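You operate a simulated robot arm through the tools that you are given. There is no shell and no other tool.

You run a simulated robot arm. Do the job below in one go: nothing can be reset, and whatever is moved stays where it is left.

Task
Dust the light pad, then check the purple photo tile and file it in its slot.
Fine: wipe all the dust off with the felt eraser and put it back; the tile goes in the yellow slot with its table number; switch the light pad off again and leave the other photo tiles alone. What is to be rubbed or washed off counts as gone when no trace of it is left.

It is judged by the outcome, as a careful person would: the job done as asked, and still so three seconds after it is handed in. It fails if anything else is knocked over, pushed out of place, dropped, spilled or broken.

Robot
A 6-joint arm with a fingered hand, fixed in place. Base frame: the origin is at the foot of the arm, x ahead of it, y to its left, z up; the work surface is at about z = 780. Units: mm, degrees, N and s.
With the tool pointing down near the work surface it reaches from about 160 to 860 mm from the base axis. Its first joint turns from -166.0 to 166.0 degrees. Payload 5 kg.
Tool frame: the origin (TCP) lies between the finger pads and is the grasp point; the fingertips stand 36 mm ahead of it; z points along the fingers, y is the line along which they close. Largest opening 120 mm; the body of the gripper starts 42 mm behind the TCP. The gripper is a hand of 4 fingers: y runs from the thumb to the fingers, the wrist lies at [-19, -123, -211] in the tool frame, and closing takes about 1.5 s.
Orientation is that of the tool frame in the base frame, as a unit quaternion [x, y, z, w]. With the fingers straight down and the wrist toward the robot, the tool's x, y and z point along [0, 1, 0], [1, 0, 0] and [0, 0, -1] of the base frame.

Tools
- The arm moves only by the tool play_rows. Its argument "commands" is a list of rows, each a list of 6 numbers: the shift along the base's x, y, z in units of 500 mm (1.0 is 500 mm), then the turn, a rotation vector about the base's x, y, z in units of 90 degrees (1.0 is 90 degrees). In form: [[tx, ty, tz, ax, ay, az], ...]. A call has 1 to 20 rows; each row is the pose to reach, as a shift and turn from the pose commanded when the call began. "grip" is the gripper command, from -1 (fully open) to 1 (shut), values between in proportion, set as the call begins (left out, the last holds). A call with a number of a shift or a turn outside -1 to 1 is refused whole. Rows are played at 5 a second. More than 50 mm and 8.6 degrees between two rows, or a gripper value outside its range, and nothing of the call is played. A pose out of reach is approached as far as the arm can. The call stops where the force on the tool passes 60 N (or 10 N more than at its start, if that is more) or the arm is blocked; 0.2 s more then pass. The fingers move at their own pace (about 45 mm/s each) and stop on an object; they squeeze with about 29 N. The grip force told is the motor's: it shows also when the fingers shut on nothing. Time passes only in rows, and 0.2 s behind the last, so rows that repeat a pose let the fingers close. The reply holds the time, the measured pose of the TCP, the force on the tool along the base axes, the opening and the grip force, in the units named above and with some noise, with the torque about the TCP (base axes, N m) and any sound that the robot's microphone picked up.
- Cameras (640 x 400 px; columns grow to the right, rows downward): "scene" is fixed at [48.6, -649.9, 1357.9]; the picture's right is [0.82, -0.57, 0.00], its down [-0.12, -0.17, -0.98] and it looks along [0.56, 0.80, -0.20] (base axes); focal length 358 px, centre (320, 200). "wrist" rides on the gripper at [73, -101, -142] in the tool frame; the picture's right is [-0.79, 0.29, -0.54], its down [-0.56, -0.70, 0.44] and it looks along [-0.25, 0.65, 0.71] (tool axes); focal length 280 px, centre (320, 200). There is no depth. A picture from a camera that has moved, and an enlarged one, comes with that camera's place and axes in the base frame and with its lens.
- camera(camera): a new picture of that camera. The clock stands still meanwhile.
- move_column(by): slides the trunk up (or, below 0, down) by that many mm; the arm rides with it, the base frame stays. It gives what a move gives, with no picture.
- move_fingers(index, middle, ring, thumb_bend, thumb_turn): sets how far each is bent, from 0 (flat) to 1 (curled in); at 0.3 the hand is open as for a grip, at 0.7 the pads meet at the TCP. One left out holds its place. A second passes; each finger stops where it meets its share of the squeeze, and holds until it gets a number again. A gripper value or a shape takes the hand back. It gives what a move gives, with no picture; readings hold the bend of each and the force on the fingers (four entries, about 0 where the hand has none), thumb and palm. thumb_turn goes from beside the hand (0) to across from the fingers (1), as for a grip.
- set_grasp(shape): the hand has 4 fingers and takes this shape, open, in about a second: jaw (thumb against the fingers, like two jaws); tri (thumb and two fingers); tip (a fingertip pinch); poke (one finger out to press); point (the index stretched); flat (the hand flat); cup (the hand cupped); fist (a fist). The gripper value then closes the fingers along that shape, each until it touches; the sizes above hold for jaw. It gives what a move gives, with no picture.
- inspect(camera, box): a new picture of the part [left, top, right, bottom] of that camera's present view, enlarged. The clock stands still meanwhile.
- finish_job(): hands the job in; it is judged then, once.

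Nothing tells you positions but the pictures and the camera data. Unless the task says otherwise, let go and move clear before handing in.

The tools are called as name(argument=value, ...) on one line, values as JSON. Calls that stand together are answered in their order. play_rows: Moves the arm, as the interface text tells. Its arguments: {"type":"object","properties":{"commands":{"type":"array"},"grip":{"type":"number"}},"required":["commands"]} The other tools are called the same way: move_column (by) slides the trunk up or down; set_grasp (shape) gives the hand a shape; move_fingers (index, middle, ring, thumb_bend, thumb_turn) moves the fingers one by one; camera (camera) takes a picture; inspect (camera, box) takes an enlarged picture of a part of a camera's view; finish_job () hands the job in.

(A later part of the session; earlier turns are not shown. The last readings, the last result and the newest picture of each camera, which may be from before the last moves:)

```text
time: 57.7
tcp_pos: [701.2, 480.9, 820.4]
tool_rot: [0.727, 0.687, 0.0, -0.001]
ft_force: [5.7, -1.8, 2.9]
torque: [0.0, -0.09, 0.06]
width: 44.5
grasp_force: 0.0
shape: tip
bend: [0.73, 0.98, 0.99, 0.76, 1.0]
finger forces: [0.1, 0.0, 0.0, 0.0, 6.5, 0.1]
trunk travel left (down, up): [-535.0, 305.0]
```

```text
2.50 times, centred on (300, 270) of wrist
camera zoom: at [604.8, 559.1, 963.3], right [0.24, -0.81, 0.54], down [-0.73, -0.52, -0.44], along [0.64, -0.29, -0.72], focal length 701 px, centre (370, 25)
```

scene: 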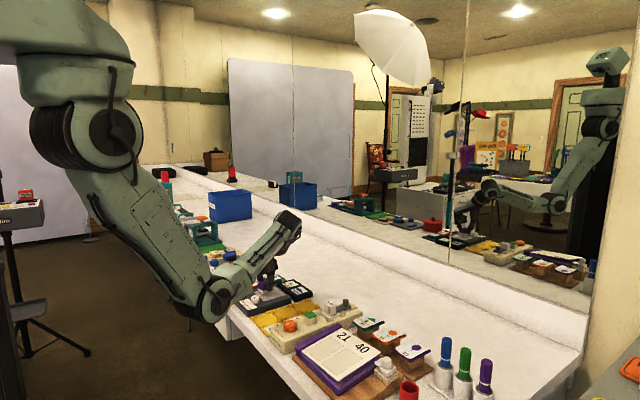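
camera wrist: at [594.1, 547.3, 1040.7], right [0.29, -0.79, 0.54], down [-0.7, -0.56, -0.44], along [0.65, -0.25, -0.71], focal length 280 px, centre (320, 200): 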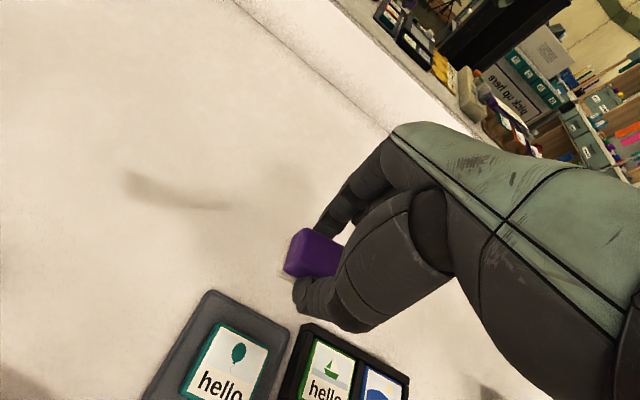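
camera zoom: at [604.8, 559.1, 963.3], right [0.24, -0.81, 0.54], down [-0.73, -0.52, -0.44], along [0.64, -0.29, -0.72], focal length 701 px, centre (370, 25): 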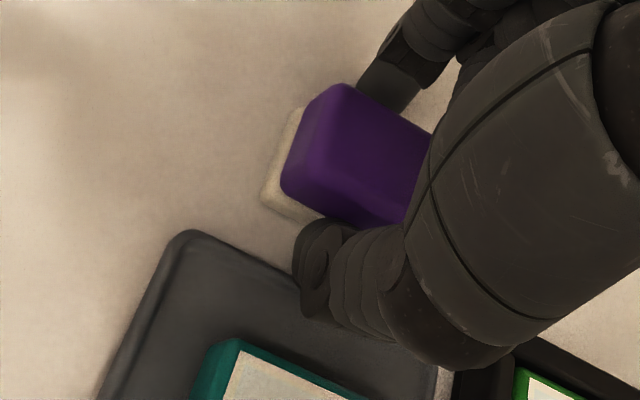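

The thumb is touching the tray's end edge lightly; I'll lift straight up now.

play_rows(commands=[[0, 0, 0.016, 0, 0, 0], [0, 0, 0.04, 0, 0, 0], [0, 0, 0.09, 0, 0, 0], [0, 0, 0.16, 0, 0, 0], [0, 0, 0.24, 0, 0, 0.035], [0, 0, 0.24, 0, 0, 0.035]])

inspect(camera="scene", box=[265, 240, 325, 290])

camera(camera="wrist")

```text
time: 59.1
tcp_pos: [700.9, 481.9, 940.5]
tool_rot: [0.707, 0.707, -0.001, -0.001]
ft_force: [-0.1, 0.5, 0.0]
torque: [-0.02, -0.01, 0.02]
width: 46.7
grasp_force: 0.1
shape: tip
bend: [0.73, 0.98, 0.99, 0.73, 1.0]
finger forces: [0.1, 0.0, 0.0, 0.0, 0.1, 0.0]
trunk travel left (down, up): [-535.0, 305.0]
```

```text
8.00 times, centred on (295, 265) of scene
camera zoom: at [48.6, -649.9, 1357.9], right [0.82, -0.57, 0.0], down [-0.12, -0.17, -0.98], along [0.56, 0.8, -0.2], focal length 2864 px, centre (520, -320)
```

zoom: 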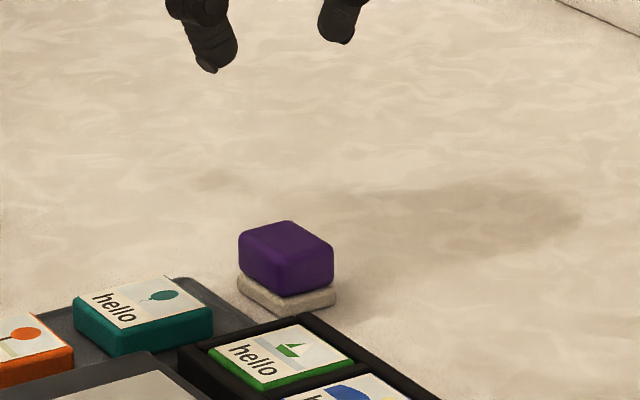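

```text
taken
camera wrist: at [600.5, 555.0, 1083.6], right [0.29, -0.79, 0.54], down [-0.7, -0.56, -0.44], along [0.65, -0.25, -0.72], focal length 280 px, centre (320, 200)
```

wrist: 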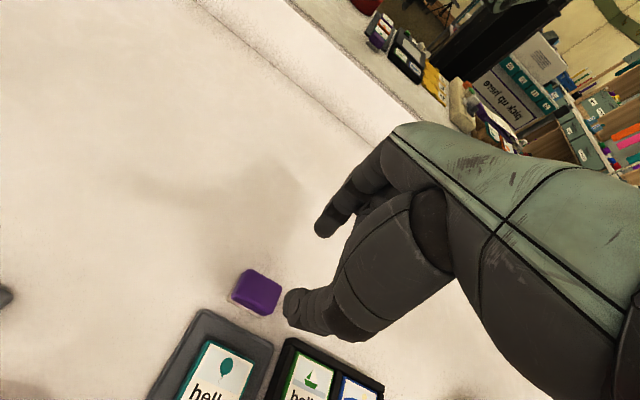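

The eraser is back within a few mm of its original place. Next I'll press the "on" button at about (470.7, 396.5) with the closed fingertip pinch; raising the trunk first for elbow room.

move_column(by=100)

play_rows(commands=[[-0.06, -0.02, -0.03, 0, 0, 0], [-0.12, -0.045, -0.06, 0, 0, 0], [-0.18, -0.065, -0.09, 0, 0, 0], [-0.24, -0.09, -0.12, 0, 0, 0], [-0.3, -0.11, -0.16, 0, 0, 0], [-0.36, -0.135, -0.2, 0, 0, 0], [-0.42, -0.155, -0.25, 0, 0, 0], [-0.46, -0.171, -0.3, 0, 0, 0], [-0.46, -0.171, -0.32, 0, 0, 0], [-0.46, -0.171, -0.32, 0, 0, 0]], grip=1)

camera(camera="wrist")

camera(camera="scene")

inspect(camera="scene", box=[220, 240, 300, 310])

```text
time: 60.4
tcp_pos: [700.2, 481.7, 1040.2]
tool_rot: [0.708, 0.706, -0.001, -0.001]
ft_force: [0.6, 0.1, -0.4]
torque: [0.0, 0.01, -0.03]
width: 46.8
grasp_force: 0.0
shape: tip
bend: [0.73, 0.98, 0.99, 0.73, 1.0]
finger forces: [0.0, 0.0, 0.0, 0.1, 0.0, 0.0]
trunk travel left (down, up): [-635.0, 205.0]
```

```text
time: 62.6
tcp_pos: [470.3, 397.5, 880.1]
tool_rot: [0.707, 0.707, 0.001, -0.001]
ft_force: [1.0, -0.8, 0.6]
torque: [-0.04, -0.03, -0.01]
width: 0.2
grasp_force: 29.2
shape: tip
bend: [0.7, 1.0, 1.0, 0.57, 1.0]
finger forces: [0.0, 0.1, 0.1, 0.0, 0.0, 0.1]
trunk travel left (down, up): [-635.0, 205.0]
```

```text
taken
camera wrist: at [369.4, 469.3, 1024.0], right [0.29, -0.79, 0.54], down [-0.7, -0.56, -0.44], along [0.65, -0.25, -0.71], focal length 280 px, centre (320, 200)
```

wrist: 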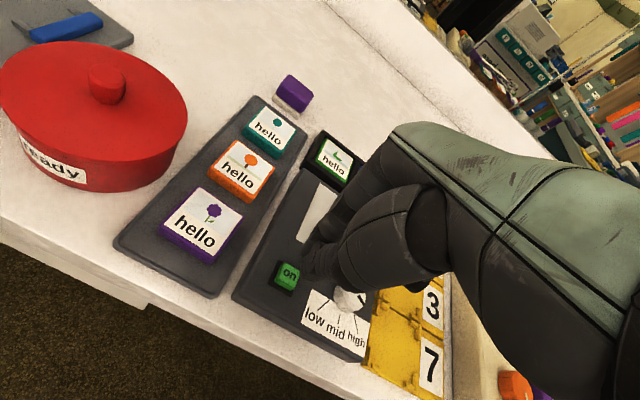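

```text
taken
```

scene: 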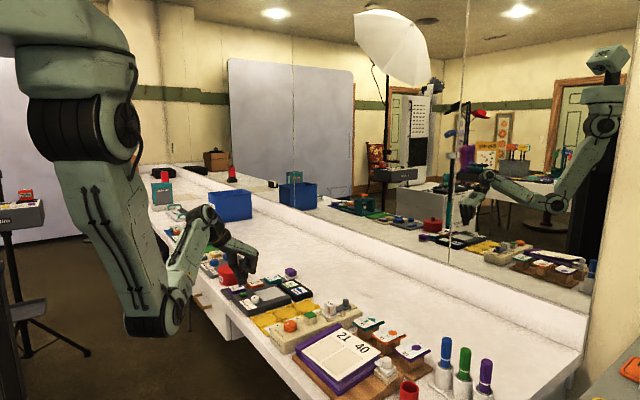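

```text
5.71 times, centred on (260, 275) of scene
camera zoom: at [48.6, -649.9, 1357.9], right [0.82, -0.57, 0.0], down [-0.12, -0.17, -0.98], along [0.56, 0.8, -0.2], focal length 2046 px, centre (663, -229)
```

zoom: 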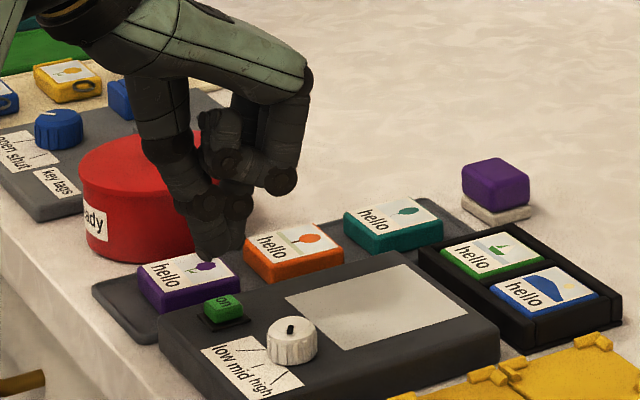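

The closed tips are right above the green button. Descending gently onto it.

play_rows(commands=[[0, -0.002, -0.02, 0, 0, 0], [0, -0.002, -0.04, 0, 0, 0], [0, -0.002, -0.052, 0, 0, 0], [0, -0.002, -0.056, 0, 0, 0], [0, -0.002, -0.06, 0, 0, 0], [0, -0.002, -0.064, 0, 0, 0]])

inspect(camera="scene", box=[220, 260, 290, 310])

```text
time: 64.0
tcp_pos: [470.5, 395.4, 850.1]
tool_rot: [0.708, 0.706, 0.0, -0.001]
ft_force: [-0.9, -0.6, 0.5]
torque: [0.02, 0.03, -0.02]
width: 0.0
grasp_force: 29.1
shape: tip
bend: [0.7, 1.0, 1.0, 0.57, 1.0]
finger forces: [0.0, 0.0, 0.0, 0.0, 0.0, 0.0]
trunk travel left (down, up): [-635.0, 205.0]
```

```text
8.00 times, centred on (255, 285) of scene
camera zoom: at [48.6, -649.9, 1357.9], right [0.82, -0.57, 0.0], down [-0.12, -0.17, -0.98], along [0.56, 0.8, -0.2], focal length 2864 px, centre (840, -480)
```

zoom: 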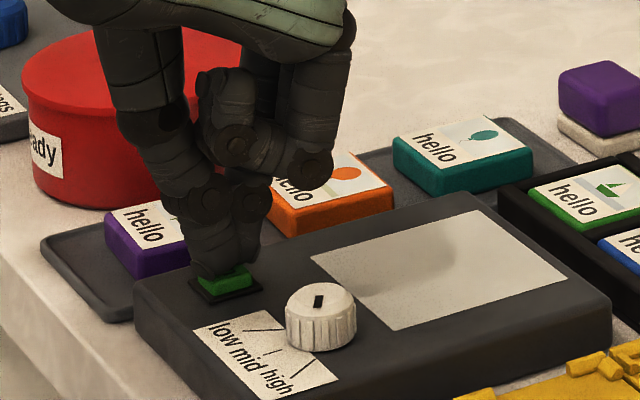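

Just above contact; continuing in 1 mm steps.

play_rows(commands=[[0, 0, -0.002, 0, 0, 0], [0, 0, -0.004, 0, 0, 0], [0, 0, -0.006, 0, 0, 0], [0, 0, -0.008, 0, 0, 0]])

inspect(camera="scene", box=[220, 260, 290, 310])

```text
time: 65.0
tcp_pos: [469.3, 394.1, 846.1]
tool_rot: [0.707, 0.707, 0.001, 0.0]
ft_force: [-2.2, -0.5, 7.3]
torque: [-0.07, 0.16, -0.02]
width: 0.2
grasp_force: 29.4
shape: tip
bend: [0.7, 1.0, 1.0, 0.57, 1.0]
finger forces: [0.1, 0.0, 0.1, 0.0, 0.0, 0.0]
trunk travel left (down, up): [-635.0, 205.0]
heard: click
```

```text
8.00 times, centred on (255, 285) of scene
camera zoom: at [48.6, -649.9, 1357.9], right [0.82, -0.57, 0.0], down [-0.12, -0.17, -0.98], along [0.56, 0.8, -0.2], focal length 2864 px, centre (840, -480)
```

zoom: 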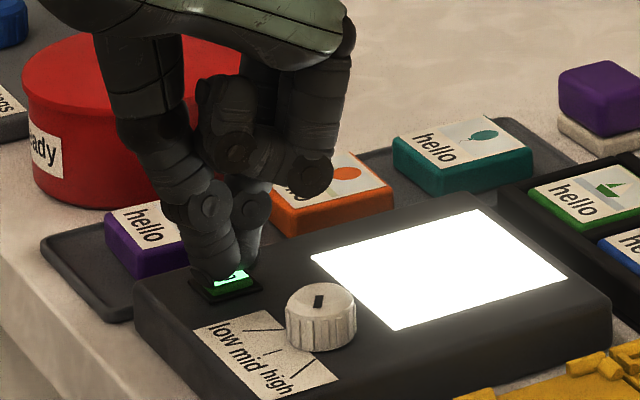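

The pad lit up with a click. Lifting off and checking that it stays on.

play_rows(commands=[[0, 0, 0.02, 0, 0, 0], [0, 0, 0.06, 0, 0, 0], [0, 0, 0.12, 0, 0, 0], [0, 0, 0.16, 0, 0, 0], [0, 0, 0.16, 0, 0, 0]])

inspect(camera="scene", box=[220, 260, 290, 310])

camera(camera="wrist")

```text
time: 66.2
tcp_pos: [469.1, 395.0, 924.5]
tool_rot: [0.707, 0.707, -0.001, -0.001]
ft_force: [0.3, -0.6, 1.2]
torque: [0.01, 0.03, -0.01]
width: 0.3
grasp_force: 28.9
shape: tip
bend: [0.7, 1.0, 1.0, 0.57, 1.0]
finger forces: [0.1, 0.0, 0.0, 0.1, 0.0, 0.0]
trunk travel left (down, up): [-635.0, 205.0]
```

```text
8.00 times, centred on (255, 285) of scene
camera zoom: at [48.6, -649.9, 1357.9], right [0.82, -0.57, 0.0], down [-0.12, -0.17, -0.98], along [0.56, 0.8, -0.2], focal length 2864 px, centre (840, -480)
```

zoom: 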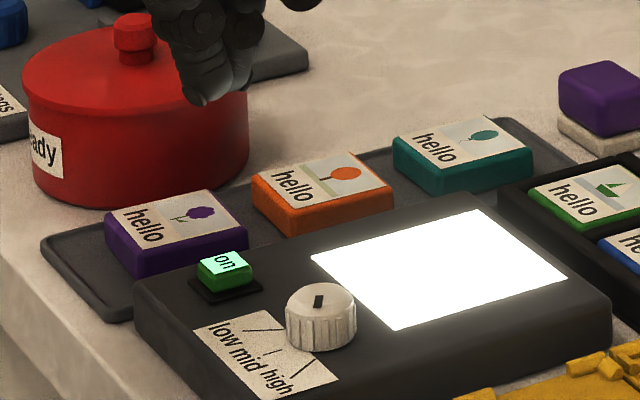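

```text
taken
camera wrist: at [370.0, 468.4, 1067.9], right [0.29, -0.79, 0.54], down [-0.7, -0.56, -0.44], along [0.65, -0.25, -0.72], focal length 280 px, centre (320, 200)
```

wrist: 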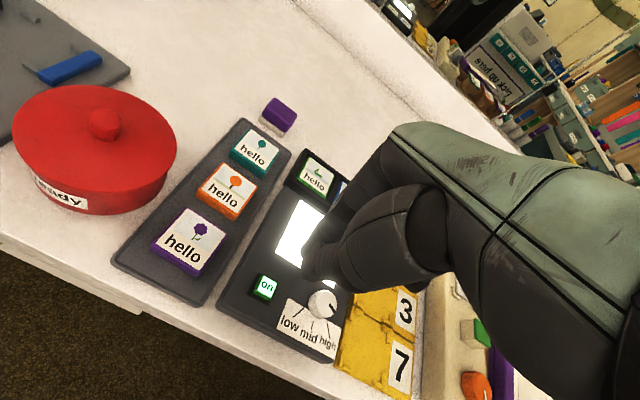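

The pad is on, bright and spotless. Now I'll measure the purple tile precisely.

inspect(camera="wrist", box=[110, 160, 310, 320])

inspect(camera="scene", box=[225, 275, 265, 305])

```text
2.50 times, centred on (210, 240) of wrist
camera zoom: at [370.0, 468.4, 1067.9], right [0.29, -0.79, 0.54], down [-0.7, -0.56, -0.44], along [0.65, -0.25, -0.72], focal length 701 px, centre (595, 100)
```

zoom: 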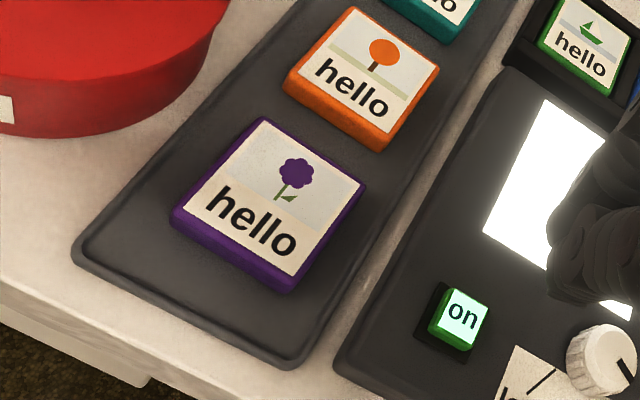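

```text
13.33 times, centred on (245, 290) of scene
camera zoom: at [48.6, -649.9, 1357.9], right [0.82, -0.57, 0.0], down [-0.12, -0.17, -0.98], along [0.56, 0.8, -0.2], focal length 4774 px, centre (1320, -1000)
```

zoom: 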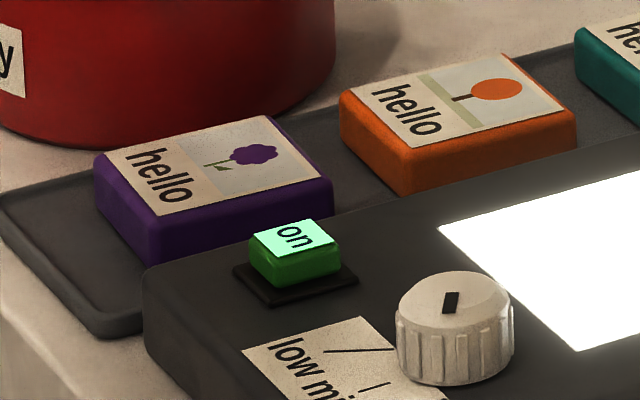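

The tile is about 48 mm square, centred near (481.5, 476.5), top ≈ 797; the gap to the orange tile is ~20 mm. I'll position above it with ~53 mm opening and check finger placement before going into the gap.

play_rows(commands=[[0.006, 0.05, 0, 0, 0, 0], [0.013, 0.1, 0, 0, 0, 0], [0.02, 0.14, -0.02, 0, 0, 0], [0.026, 0.163, -0.05, 0, 0, 0], [0.026, 0.163, -0.1, 0, 0, 0], [0.026, 0.163, -0.11, 0, 0, 0], [0.026, 0.163, -0.11, 0, 0, 0]], grip=0.117)

inspect(camera="wrist", box=[220, 180, 380, 340])

inspect(camera="scene", box=[220, 255, 280, 305])

```text
time: 67.8
tcp_pos: [483.9, 477.1, 869.6]
tool_rot: [0.707, 0.707, -0.001, -0.001]
ft_force: [0.8, -0.6, -0.2]
torque: [0.01, 0.01, -0.02]
width: 53.0
grasp_force: 0.0
shape: tip
bend: [0.73, 0.98, 0.99, 0.72, 1.0]
finger forces: [0.0, 0.0, 0.0, 0.1, 0.0, 0.0]
trunk travel left (down, up): [-635.0, 205.0]
```

```text
2.50 times, centred on (300, 260) of wrist
camera zoom: at [383.6, 550.1, 1012.1], right [0.29, -0.79, 0.54], down [-0.7, -0.56, -0.44], along [0.65, -0.25, -0.72], focal length 701 px, centre (370, 50)
```

zoom: 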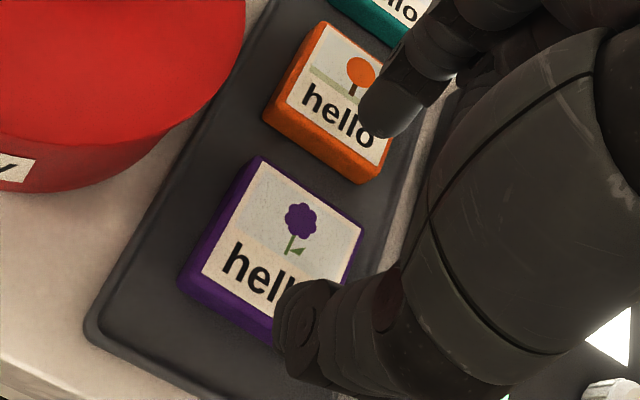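

```text
8.00 times, centred on (250, 280) of scene
camera zoom: at [48.6, -649.9, 1357.9], right [0.82, -0.57, 0.0], down [-0.12, -0.17, -0.98], along [0.56, 0.8, -0.2], focal length 2864 px, centre (880, -440)
```

zoom: 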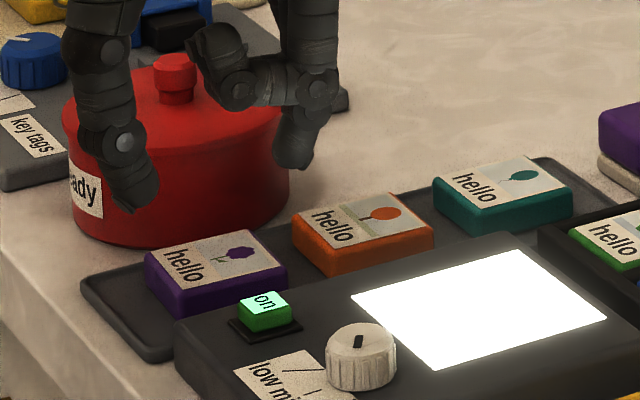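

Finger placement lines up with the gap (index centre ≈ 516, gap 507–527). Lowering most of the way, then checking.

play_rows(commands=[[0, -0.001, -0.02, 0, 0, 0], [0, -0.001, -0.04, 0, 0, 0], [0, -0.001, -0.06, 0, 0, 0], [0, -0.001, -0.075, 0, 0, 0], [0, -0.001, -0.082, 0, 0, 0], [0, -0.001, -0.082, 0, 0, 0]])

inspect(camera="wrist", box=[220, 180, 380, 340])

inspect(camera="scene", box=[220, 260, 270, 305])

```text
time: 69.2
tcp_pos: [483.6, 477.8, 826.5]
tool_rot: [0.707, 0.707, 0.001, -0.001]
ft_force: [-0.5, -0.3, -0.8]
torque: [0.05, 0.0, 0.01]
width: 52.7
grasp_force: 0.0
shape: tip
bend: [0.73, 0.98, 0.99, 0.72, 1.0]
finger forces: [0.0, 0.1, 0.0, 0.0, 0.1, 0.0]
trunk travel left (down, up): [-635.0, 205.0]
```

```text
2.50 times, centred on (300, 260) of wrist
camera zoom: at [383.2, 549.3, 971.6], right [0.29, -0.79, 0.54], down [-0.7, -0.56, -0.44], along [0.65, -0.25, -0.71], focal length 701 px, centre (370, 50)
```

zoom: 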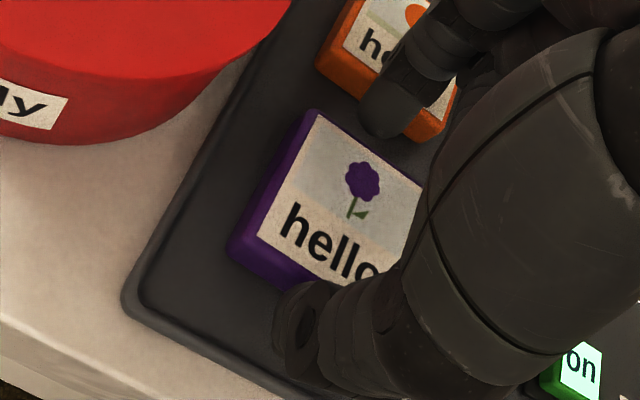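

```text
8.89 times, centred on (245, 282) of scene
camera zoom: at [48.6, -649.9, 1357.9], right [0.82, -0.57, 0.0], down [-0.12, -0.17, -0.98], along [0.56, 0.8, -0.2], focal length 3183 px, centre (987, -533)
```

zoom: 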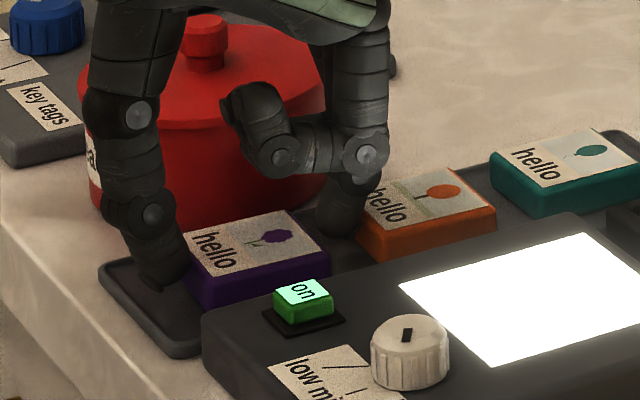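

Index is in the gap without contact, thumb in front. Going 2 mm lower and closing on the tile.

play_rows(commands=[[0, -0.001, -0.004, 0, 0, 0], [0, -0.001, -0.005, 0, 0, 0], [0, -0.001, -0.005, 0, 0, 0]])

play_rows(commands=[[0, 0, 0, 0, 0, 0], [0, 0, 0, 0, 0, 0], [0, 0, 0, 0, 0, 0], [0, 0, 0, 0, 0, 0], [0, 0, 0, 0, 0, 0], [0, 0, 0, 0, 0, 0]], grip=1)

inspect(camera="wrist", box=[220, 180, 380, 340])

inspect(camera="scene", box=[220, 260, 270, 305])

```text
time: 70.0
tcp_pos: [483.2, 475.8, 825.9]
tool_rot: [0.707, 0.707, 0.0, -0.001]
ft_force: [-1.0, -1.0, -0.2]
torque: [0.01, 0.03, 0.01]
width: 53.1
grasp_force: 0.0
shape: tip
bend: [0.73, 0.98, 0.99, 0.72, 1.0]
finger forces: [0.4, 0.0, 0.0, 0.0, 0.2, 0.0]
trunk travel left (down, up): [-635.0, 205.0]
```

```text
time: 71.4
tcp_pos: [482.8, 475.8, 824.4]
tool_rot: [0.707, 0.707, -0.001, -0.001]
ft_force: [-0.1, -1.4, -0.8]
torque: [-0.01, 0.04, 0.0]
width: 44.2
grasp_force: 29.1
shape: tip
bend: [0.73, 1.0, 1.0, 0.73, 1.0]
finger forces: [26.1, 0.1, 0.0, 0.0, 26.1, 0.0]
trunk travel left (down, up): [-635.0, 205.0]
```

```text
2.50 times, centred on (300, 260) of wrist
camera zoom: at [383.3, 549.0, 969.0], right [0.29, -0.79, 0.54], down [-0.7, -0.56, -0.44], along [0.65, -0.25, -0.71], focal length 701 px, centre (370, 50)
```

zoom: 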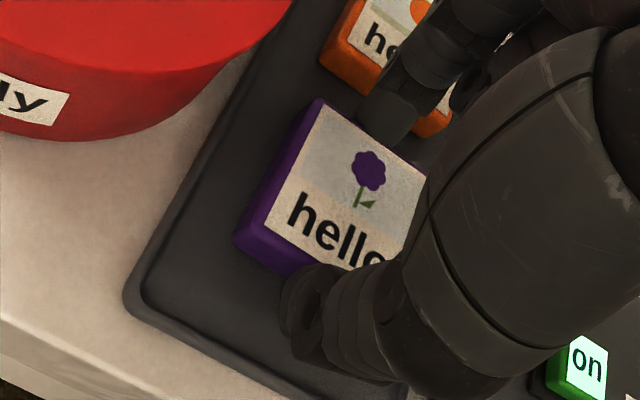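

```text
8.89 times, centred on (245, 282) of scene
camera zoom: at [48.6, -649.9, 1357.9], right [0.82, -0.57, 0.0], down [-0.12, -0.17, -0.98], along [0.56, 0.8, -0.2], focal length 3183 px, centre (987, -533)
```

zoom: 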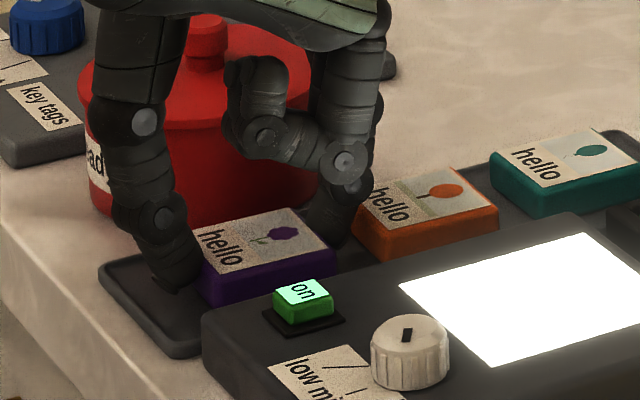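

Tile gripped (26 N each side), and the orange tile hasn't moved. Lifting straight up, then carrying it over the lit panel.

play_rows(commands=[[0, 0, 0.01, 0, 0, 0], [0, 0, 0.03, 0, 0, 0], [0, 0, 0.07, 0, 0, 0], [0, 0, 0.12, 0, 0, 0], [0, 0, 0.15, 0, 0, 0], [0.03, -0.05, 0.15, 0, 0, 0], [0.06, -0.1, 0.15, 0, 0, 0], [0.09, -0.15, 0.15, 0, 0, 0], [0.12, -0.2, 0.15, 0, 0, 0], [0.137, -0.23, 0.14, 0, 0, 0], [0.137, -0.23, 0.12, 0, 0, 0], [0.137, -0.23, 0.1, 0, 0, 0], [0.137, -0.23, 0.08, 0, 0, 0], [0.137, -0.23, 0.07, 0, 0, 0], [0.137, -0.23, 0.07, 0, 0, 0]])

inspect(camera="wrist", box=[180, 180, 380, 380])

inspect(camera="scene", box=[225, 255, 295, 310])

```text
time: 74.6
tcp_pos: [552.5, 360.2, 860.8]
tool_rot: [0.707, 0.707, 0.0, -0.002]
ft_force: [0.4, -0.2, -0.4]
torque: [0.01, -0.03, 0.05]
width: 44.2
grasp_force: 29.1
shape: tip
bend: [0.73, 1.0, 1.0, 0.73, 1.0]
finger forces: [26.0, 0.1, 0.0, 0.1, 26.1, 0.1]
trunk travel left (down, up): [-635.0, 205.0]
```

```text
2.00 times, centred on (280, 280) of wrist
camera zoom: at [451.8, 433.5, 1004.2], right [0.29, -0.79, 0.54], down [-0.7, -0.56, -0.44], along [0.65, -0.25, -0.71], focal length 561 px, centre (400, 40)
```

zoom: 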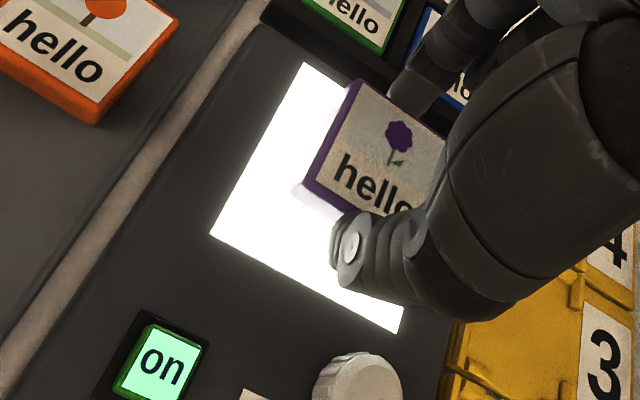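

```text
7.27 times, centred on (260, 282) of scene
camera zoom: at [48.6, -649.9, 1357.9], right [0.82, -0.57, 0.0], down [-0.12, -0.17, -0.98], along [0.56, 0.8, -0.2], focal length 2604 px, centre (756, -400)
```

zoom: 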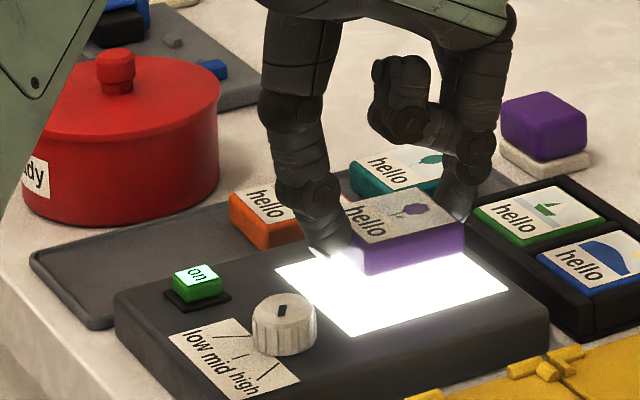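

The tile hovers over the panel. Lowering it on.

play_rows(commands=[[0, 0, -0.008, 0, 0, 0], [0, 0, -0.016, 0, 0, 0], [0, 0, -0.022, 0, 0, 0], [0, 0, -0.026, 0, 0, 0], [0, 0, -0.028, 0, 0, 0], [0, 0, -0.03, 0, 0, 0]])

inspect(camera="scene", box=[225, 255, 295, 310])

```text
time: 76.0
tcp_pos: [553.0, 361.7, 845.2]
tool_rot: [0.708, 0.706, 0.0, -0.001]
ft_force: [0.5, -0.2, -0.1]
torque: [-0.03, -0.02, -0.04]
width: 44.0
grasp_force: 28.8
shape: tip
bend: [0.73, 1.0, 1.0, 0.73, 1.0]
finger forces: [26.2, 0.0, 0.1, 0.0, 26.0, 0.0]
trunk travel left (down, up): [-635.0, 205.0]
```

```text
7.27 times, centred on (260, 282) of scene
camera zoom: at [48.6, -649.9, 1357.9], right [0.82, -0.57, 0.0], down [-0.12, -0.17, -0.98], along [0.56, 0.8, -0.2], focal length 2604 px, centre (756, -400)
```

zoom: 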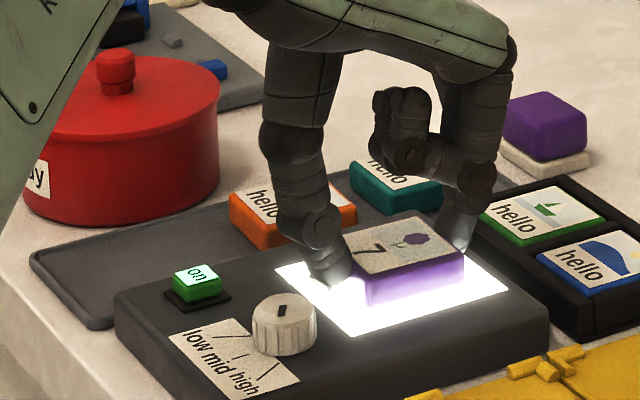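

The caption changes to what looks like "7" on the lit panel. Zooming in to read it for certain.

inspect(camera="scene", box=[255, 275, 285, 298])

inspect(camera="wrist", box=[240, 200, 360, 320])

```text
16.00 times, centred on (270, 286) of scene
camera zoom: at [48.6, -649.9, 1357.9], right [0.82, -0.57, 0.0], down [-0.12, -0.17, -0.98], along [0.56, 0.8, -0.2], focal length 5729 px, centre (1120, -1184)
```

zoom: 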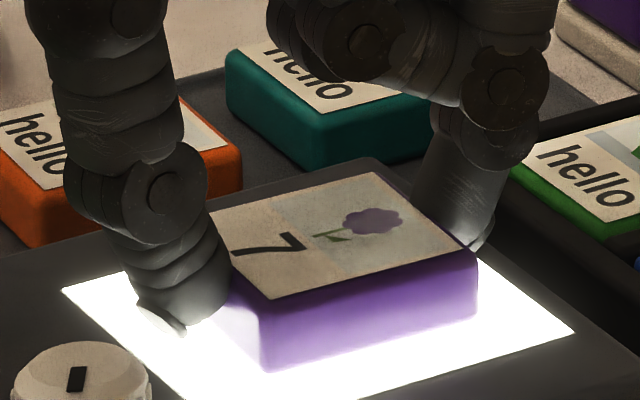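

```text
3.33 times, centred on (300, 260) of wrist
camera zoom: at [451.9, 433.8, 989.2], right [0.29, -0.79, 0.54], down [-0.7, -0.56, -0.44], along [0.65, -0.25, -0.71], focal length 935 px, centre (387, 0)
```

zoom: 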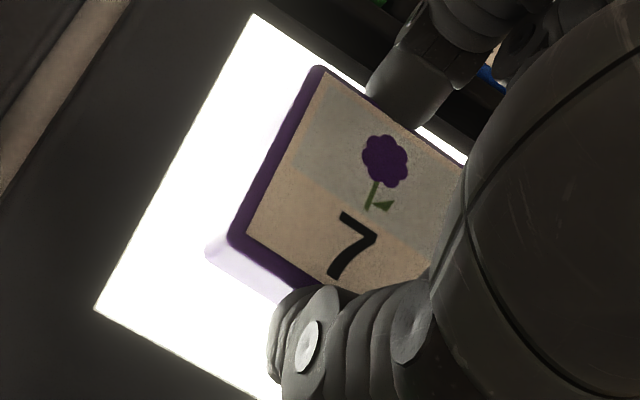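

It clearly reads "7", so the tile belongs in the nearest yellow slot. I'll set it down to touch the pad once, then lift and go look at slot 7.

play_rows(commands=[[0, 0, -0.002, 0, 0, 0], [0, 0, -0.004, 0, 0, 0], [0, 0, -0.005, 0, 0, 0]])

inspect(camera="scene", box=[255, 275, 285, 298])

```text
time: 76.8
tcp_pos: [552.6, 361.0, 844.4]
tool_rot: [0.708, 0.706, 0.001, -0.001]
ft_force: [0.2, 0.6, 7.0]
torque: [0.01, -0.06, 0.01]
width: 44.3
grasp_force: 28.7
shape: tip
bend: [0.73, 1.0, 1.0, 0.73, 1.0]
finger forces: [27.1, 0.1, 0.1, 0.0, 27.0, 0.1]
trunk travel left (down, up): [-635.0, 205.0]
```

```text
16.00 times, centred on (270, 286) of scene
camera zoom: at [48.6, -649.9, 1357.9], right [0.82, -0.57, 0.0], down [-0.12, -0.17, -0.98], along [0.56, 0.8, -0.2], focal length 5729 px, centre (1120, -1184)
```

zoom: 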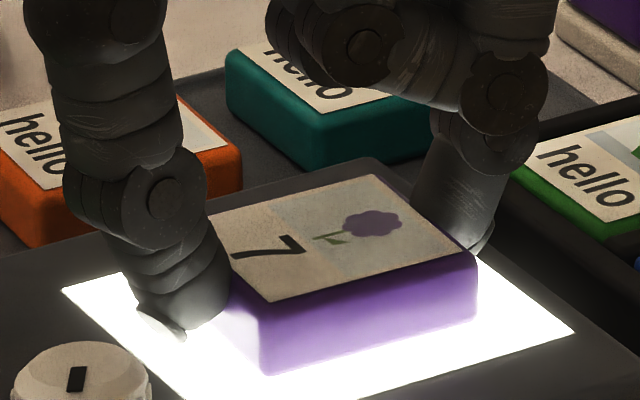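

Contact confirmed, and the number stays 7. Lifting now and moving toward the slots with the trunk a bit higher.

play_rows(commands=[[0, 0, 0.02, 0, 0, 0], [0, 0, 0.06, 0, 0, 0], [0, 0, 0.12, 0, 0, 0], [0, 0, 0.17, 0, 0, 0], [0, 0, 0.17, 0, 0, 0]])

move_column(by=60)

play_rows(commands=[[-0.02, -0.06, -0.01, 0, 0, 0], [-0.04, -0.12, -0.02, 0, 0, 0], [-0.07, -0.18, -0.04, 0, 0, 0], [-0.1, -0.24, -0.08, 0, 0, 0], [-0.13, -0.29, -0.13, 0, 0, 0], [-0.147, -0.326, -0.17, 0, 0, 0], [-0.147, -0.326, -0.17, 0, 0, 0]])

camera(camera="wrist")

camera(camera="scene")

```text
time: 78.0
tcp_pos: [551.9, 360.7, 929.1]
tool_rot: [0.708, 0.706, -0.001, 0.0]
ft_force: [0.2, -0.5, -0.7]
torque: [-0.02, 0.01, 0.01]
width: 44.1
grasp_force: 29.0
shape: tip
bend: [0.73, 1.0, 1.0, 0.73, 1.0]
finger forces: [26.6, 0.0, 0.1, 0.1, 26.6, 0.0]
trunk travel left (down, up): [-635.0, 205.0]
```

```text
time: 79.0
tcp_pos: [551.7, 361.0, 988.5]
tool_rot: [0.708, 0.706, 0.0, -0.001]
ft_force: [-0.5, 0.1, -0.2]
torque: [-0.01, 0.0, 0.01]
width: 44.4
grasp_force: 28.9
shape: tip
bend: [0.73, 1.0, 1.0, 0.73, 1.0]
finger forces: [26.6, 0.0, 0.0, 0.0, 26.6, 0.0]
trunk travel left (down, up): [-695.0, 145.0]
```

```text
time: 80.6
tcp_pos: [477.5, 197.1, 904.7]
tool_rot: [0.707, 0.707, 0.0, -0.001]
ft_force: [-0.7, -0.2, -0.3]
torque: [-0.01, -0.01, 0.0]
width: 44.2
grasp_force: 29.3
shape: tip
bend: [0.73, 1.0, 1.0, 0.73, 1.0]
finger forces: [26.4, 0.1, 0.0, 0.0, 26.4, 0.0]
trunk travel left (down, up): [-695.0, 145.0]
```

```text
taken
camera wrist: at [377.6, 270.7, 1046.8], right [0.29, -0.79, 0.54], down [-0.7, -0.56, -0.44], along [0.65, -0.25, -0.72], focal length 280 px, centre (320, 200)
```

wrist: 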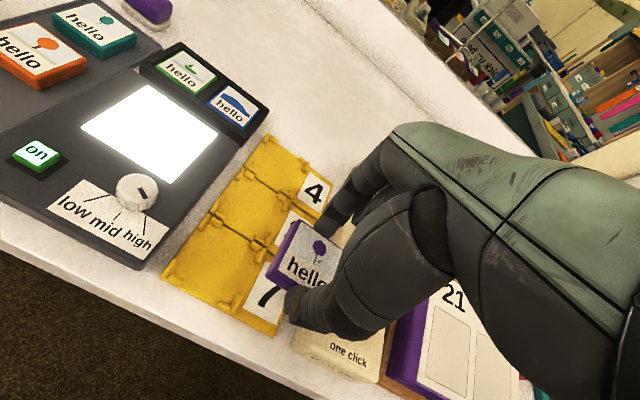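

```text
taken
```

scene: 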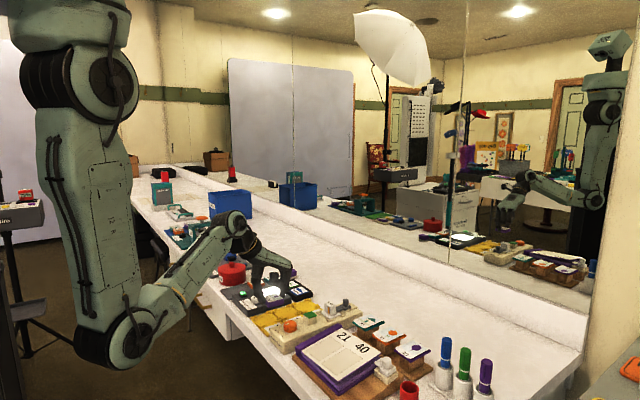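

inspect(camera="wrist", box=[150, 190, 310, 350])

inspect(camera="scene", box=[240, 265, 330, 335])

```text
2.50 times, centred on (230, 270) of wrist
camera zoom: at [377.6, 270.7, 1046.8], right [0.29, -0.79, 0.54], down [-0.7, -0.56, -0.44], along [0.65, -0.25, -0.72], focal length 701 px, centre (545, 25)
```

zoom: 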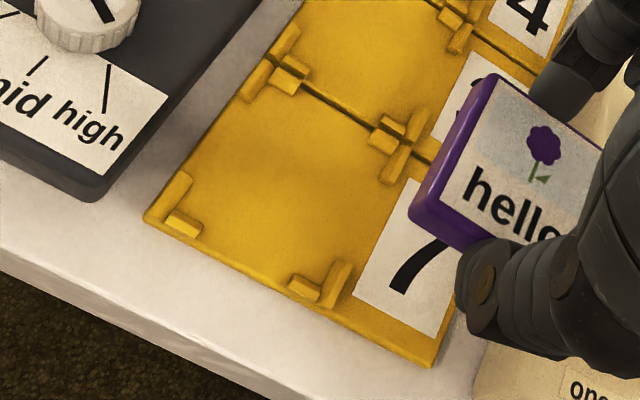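

```text
5.71 times, centred on (285, 300) of scene
camera zoom: at [48.6, -649.9, 1357.9], right [0.82, -0.57, 0.0], down [-0.12, -0.17, -0.98], along [0.56, 0.8, -0.2], focal length 2046 px, centre (520, -371)
```

zoom: 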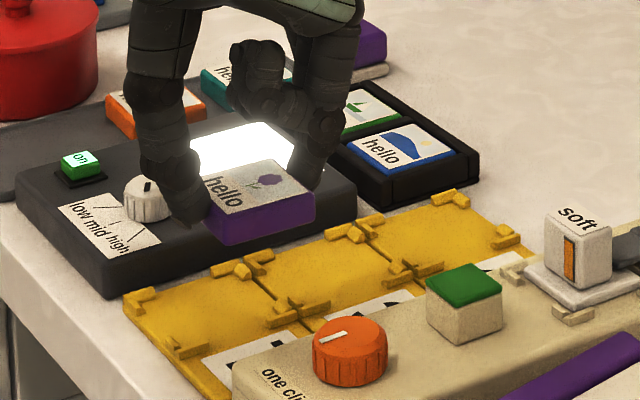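

inspect(camera="wrist", box=[180, 200, 260, 310])

inspect(camera="wrist", box=[180, 190, 270, 260])

inspect(camera="wrist", box=[180, 240, 270, 310])

```text
3.64 times, centred on (220, 255) of wrist
camera zoom: at [377.6, 270.7, 1046.8], right [0.29, -0.79, 0.54], down [-0.7, -0.56, -0.44], along [0.65, -0.25, -0.72], focal length 1020 px, centre (684, 0)
```

zoom: 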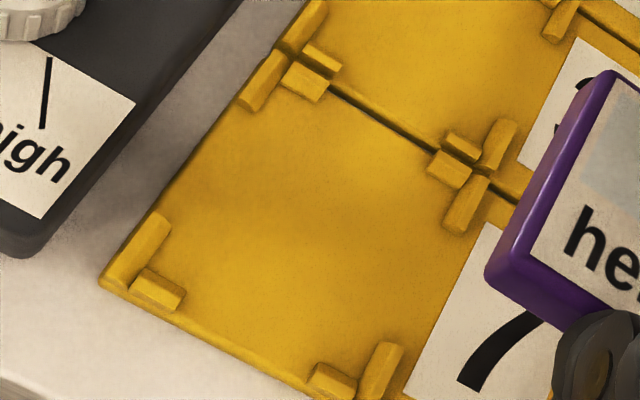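

```text
5.71 times, centred on (225, 225) of wrist
camera zoom: at [377.6, 270.7, 1046.8], right [0.29, -0.79, 0.54], down [-0.7, -0.56, -0.44], along [0.65, -0.25, -0.72], focal length 1602 px, centre (863, 57)
```

zoom: 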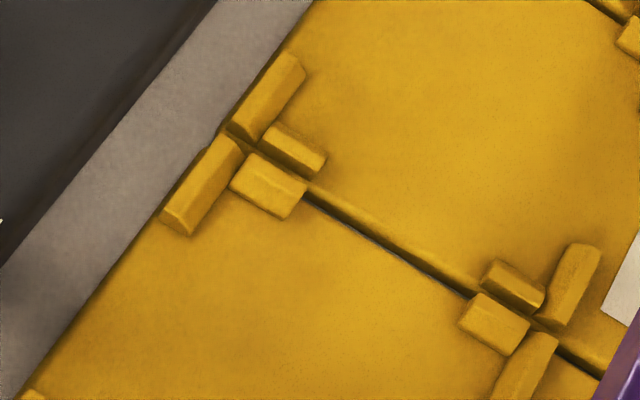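

```text
5.71 times, centred on (225, 275) of wrist
camera zoom: at [377.6, 270.7, 1046.8], right [0.29, -0.79, 0.54], down [-0.7, -0.56, -0.44], along [0.65, -0.25, -0.72], focal length 1602 px, centre (863, -229)
```

zoom: 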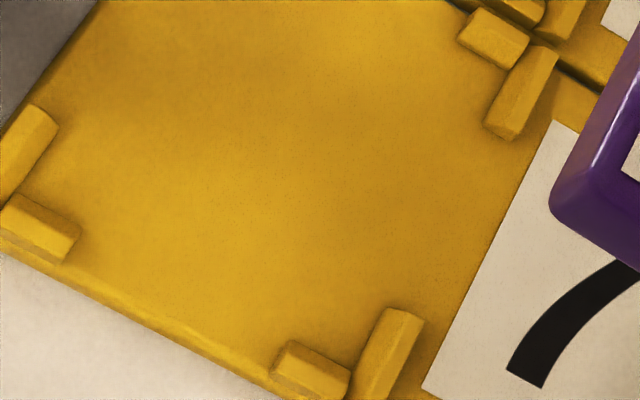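

Slot 7's pocket spans about x 450.5–507.3, y 218.5–276 (centre (479, 247)). With the tile offset in the hand, I'll target TCP (475.5, 249.5), turn +3°, and hover just above the posts to check.

play_rows(commands=[[0, 0.04, -0.01, 0, 0, 0.015], [-0.002, 0.08, -0.03, 0, 0, 0.033], [-0.004, 0.105, -0.06, 0, 0, 0.033], [-0.004, 0.105, -0.09, 0, 0, 0.033], [-0.004, 0.105, -0.108, 0, 0, 0.033], [-0.004, 0.105, -0.108, 0, 0, 0.033]])

inspect(camera="wrist", box=[220, 190, 360, 330])

inspect(camera="scene", box=[240, 280, 310, 335])

```text
time: 82.0
tcp_pos: [475.9, 250.2, 849.8]
tool_rot: [0.689, 0.725, 0.0, 0.0]
ft_force: [0.2, 0.5, 0.1]
torque: [-0.04, -0.01, -0.04]
width: 44.2
grasp_force: 29.4
shape: tip
bend: [0.73, 1.0, 1.0, 0.73, 1.0]
finger forces: [26.3, 0.1, 0.0, 0.0, 26.3, 0.1]
trunk travel left (down, up): [-695.0, 145.0]
```

```text
2.86 times, centred on (290, 260) of wrist
camera zoom: at [372.2, 317.7, 992.8], right [0.33, -0.77, 0.54], down [-0.67, -0.59, -0.44], along [0.66, -0.22, -0.71], focal length 801 px, centre (406, 29)
```

zoom: 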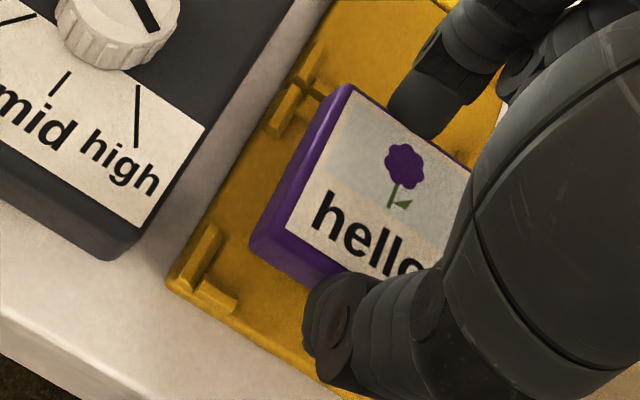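

```text
7.27 times, centred on (275, 308) of scene
camera zoom: at [48.6, -649.9, 1357.9], right [0.82, -0.57, 0.0], down [-0.12, -0.17, -0.98], along [0.56, 0.8, -0.2], focal length 2604 px, centre (647, -582)
```

zoom: 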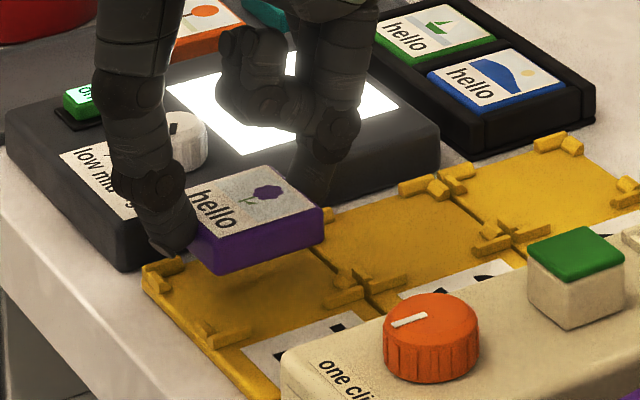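

The tile's footprint now matches the pocket (centre ≈ (479.4, 247.5), about 3–4 mm clearance). Lowering it in, watching the force.

play_rows(commands=[[-0.001, 0, -0.012, 0, 0, 0], [-0.001, 0, -0.022, 0, 0, 0], [-0.001, 0, -0.03, 0, 0, 0], [-0.001, 0, -0.034, 0, 0, 0], [-0.001, 0, -0.038, 0, 0, 0], [-0.001, 0, -0.042, 0, 0, 0]])

inspect(camera="wrist", box=[220, 190, 360, 330])

inspect(camera="scene", box=[240, 280, 310, 335])

```text
time: 83.4
tcp_pos: [474.7, 249.8, 829.4]
tool_rot: [0.689, 0.725, 0.0, 0.0]
ft_force: [0.2, -0.1, -1.4]
torque: [-0.02, 0.01, 0.02]
width: 44.5
grasp_force: 28.9
shape: tip
bend: [0.73, 1.0, 1.0, 0.73, 1.0]
finger forces: [26.4, 0.1, 0.0, 0.1, 26.4, 0.0]
trunk travel left (down, up): [-695.0, 145.0]
```

```text
2.86 times, centred on (290, 260) of wrist
camera zoom: at [371.8, 317.5, 971.8], right [0.33, -0.77, 0.54], down [-0.67, -0.59, -0.44], along [0.66, -0.22, -0.71], focal length 801 px, centre (406, 29)
```

zoom: 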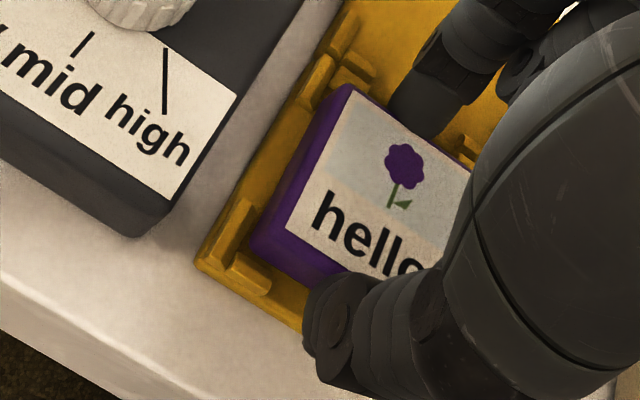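

```text
7.27 times, centred on (275, 308) of scene
camera zoom: at [48.6, -649.9, 1357.9], right [0.82, -0.57, 0.0], down [-0.12, -0.17, -0.98], along [0.56, 0.8, -0.2], focal length 2604 px, centre (647, -582)
```

zoom: 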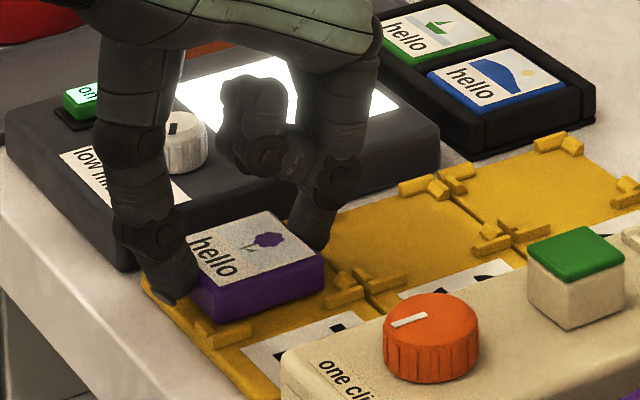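

play_rows(commands=[[0.001, 0, -0.002, 0, 0, 0], [0.001, 0, -0.004, 0, 0, 0], [0.001, 0, -0.006, 0, 0, 0], [0.001, 0, -0.008, 0, 0, 0]])

inspect(camera="scene", box=[245, 290, 295, 330])

```text
time: 84.4
tcp_pos: [477.1, 249.6, 825.8]
tool_rot: [0.689, 0.724, 0.002, 0.0]
ft_force: [-1.3, -0.4, 13.5]
torque: [0.0, 0.05, -0.02]
width: 44.5
grasp_force: 28.8
shape: tip
bend: [0.73, 1.0, 1.0, 0.73, 1.0]
finger forces: [27.6, 0.0, 0.1, 0.0, 29.0, 0.0]
trunk travel left (down, up): [-695.0, 145.0]
```

```text
10.00 times, centred on (270, 310) of scene
camera zoom: at [48.6, -649.9, 1357.9], right [0.82, -0.57, 0.0], down [-0.12, -0.17, -0.98], along [0.56, 0.8, -0.2], focal length 3580 px, centre (820, -900)
```

zoom: 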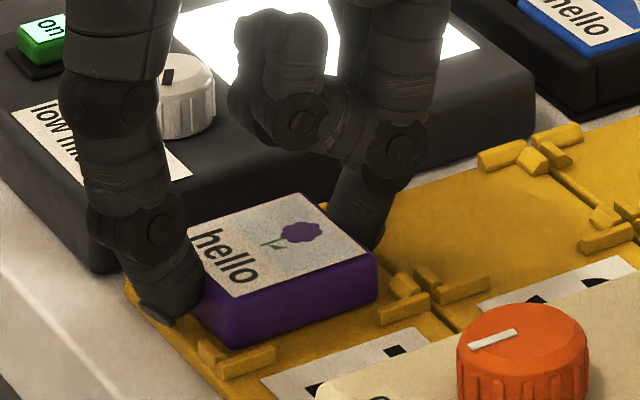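

Seated on the slot floor (~13 N). Releasing now.

play_rows(commands=[[0, 0, 0.002, 0, 0, 0], [0, 0, 0.002, 0, 0, 0], [0, 0, 0.002, 0, 0, 0], [0, 0, 0.002, 0, 0, 0]], grip=0.08)

inspect(camera="scene", box=[245, 290, 295, 330])

inspect(camera="wrist", box=[220, 190, 360, 330])

```text
time: 85.4
tcp_pos: [476.2, 251.1, 824.4]
tool_rot: [0.689, 0.725, 0.0, 0.0]
ft_force: [-1.0, 1.1, 0.1]
torque: [-0.01, -0.03, 0.01]
width: 55.0
grasp_force: 0.1
shape: tip
bend: [0.73, 0.98, 0.99, 0.71, 1.0]
finger forces: [0.0, 0.0, 0.0, 0.1, 0.0, 0.1]
trunk travel left (down, up): [-695.0, 145.0]
```

```text
10.00 times, centred on (270, 310) of scene
camera zoom: at [48.6, -649.9, 1357.9], right [0.82, -0.57, 0.0], down [-0.12, -0.17, -0.98], along [0.56, 0.8, -0.2], focal length 3580 px, centre (820, -900)
```

zoom: 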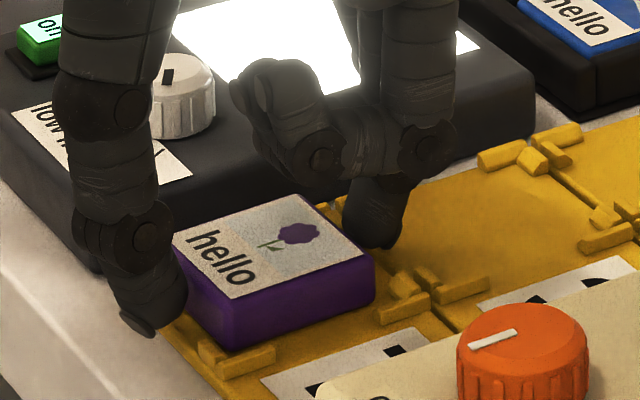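

```text
2.86 times, centred on (290, 260) of wrist
camera zoom: at [372.3, 317.4, 968.6], right [0.33, -0.77, 0.54], down [-0.67, -0.59, -0.44], along [0.66, -0.22, -0.72], focal length 801 px, centre (406, 29)
```

zoom: 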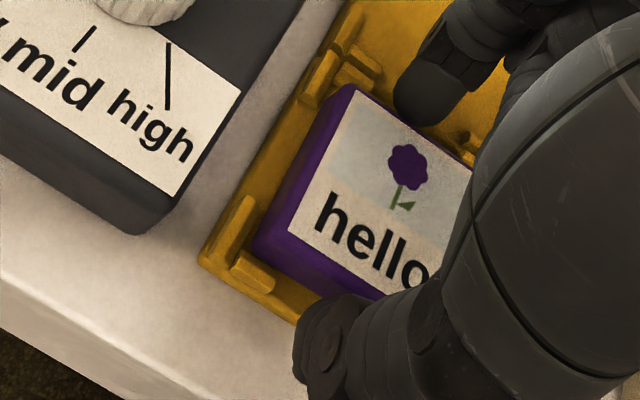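

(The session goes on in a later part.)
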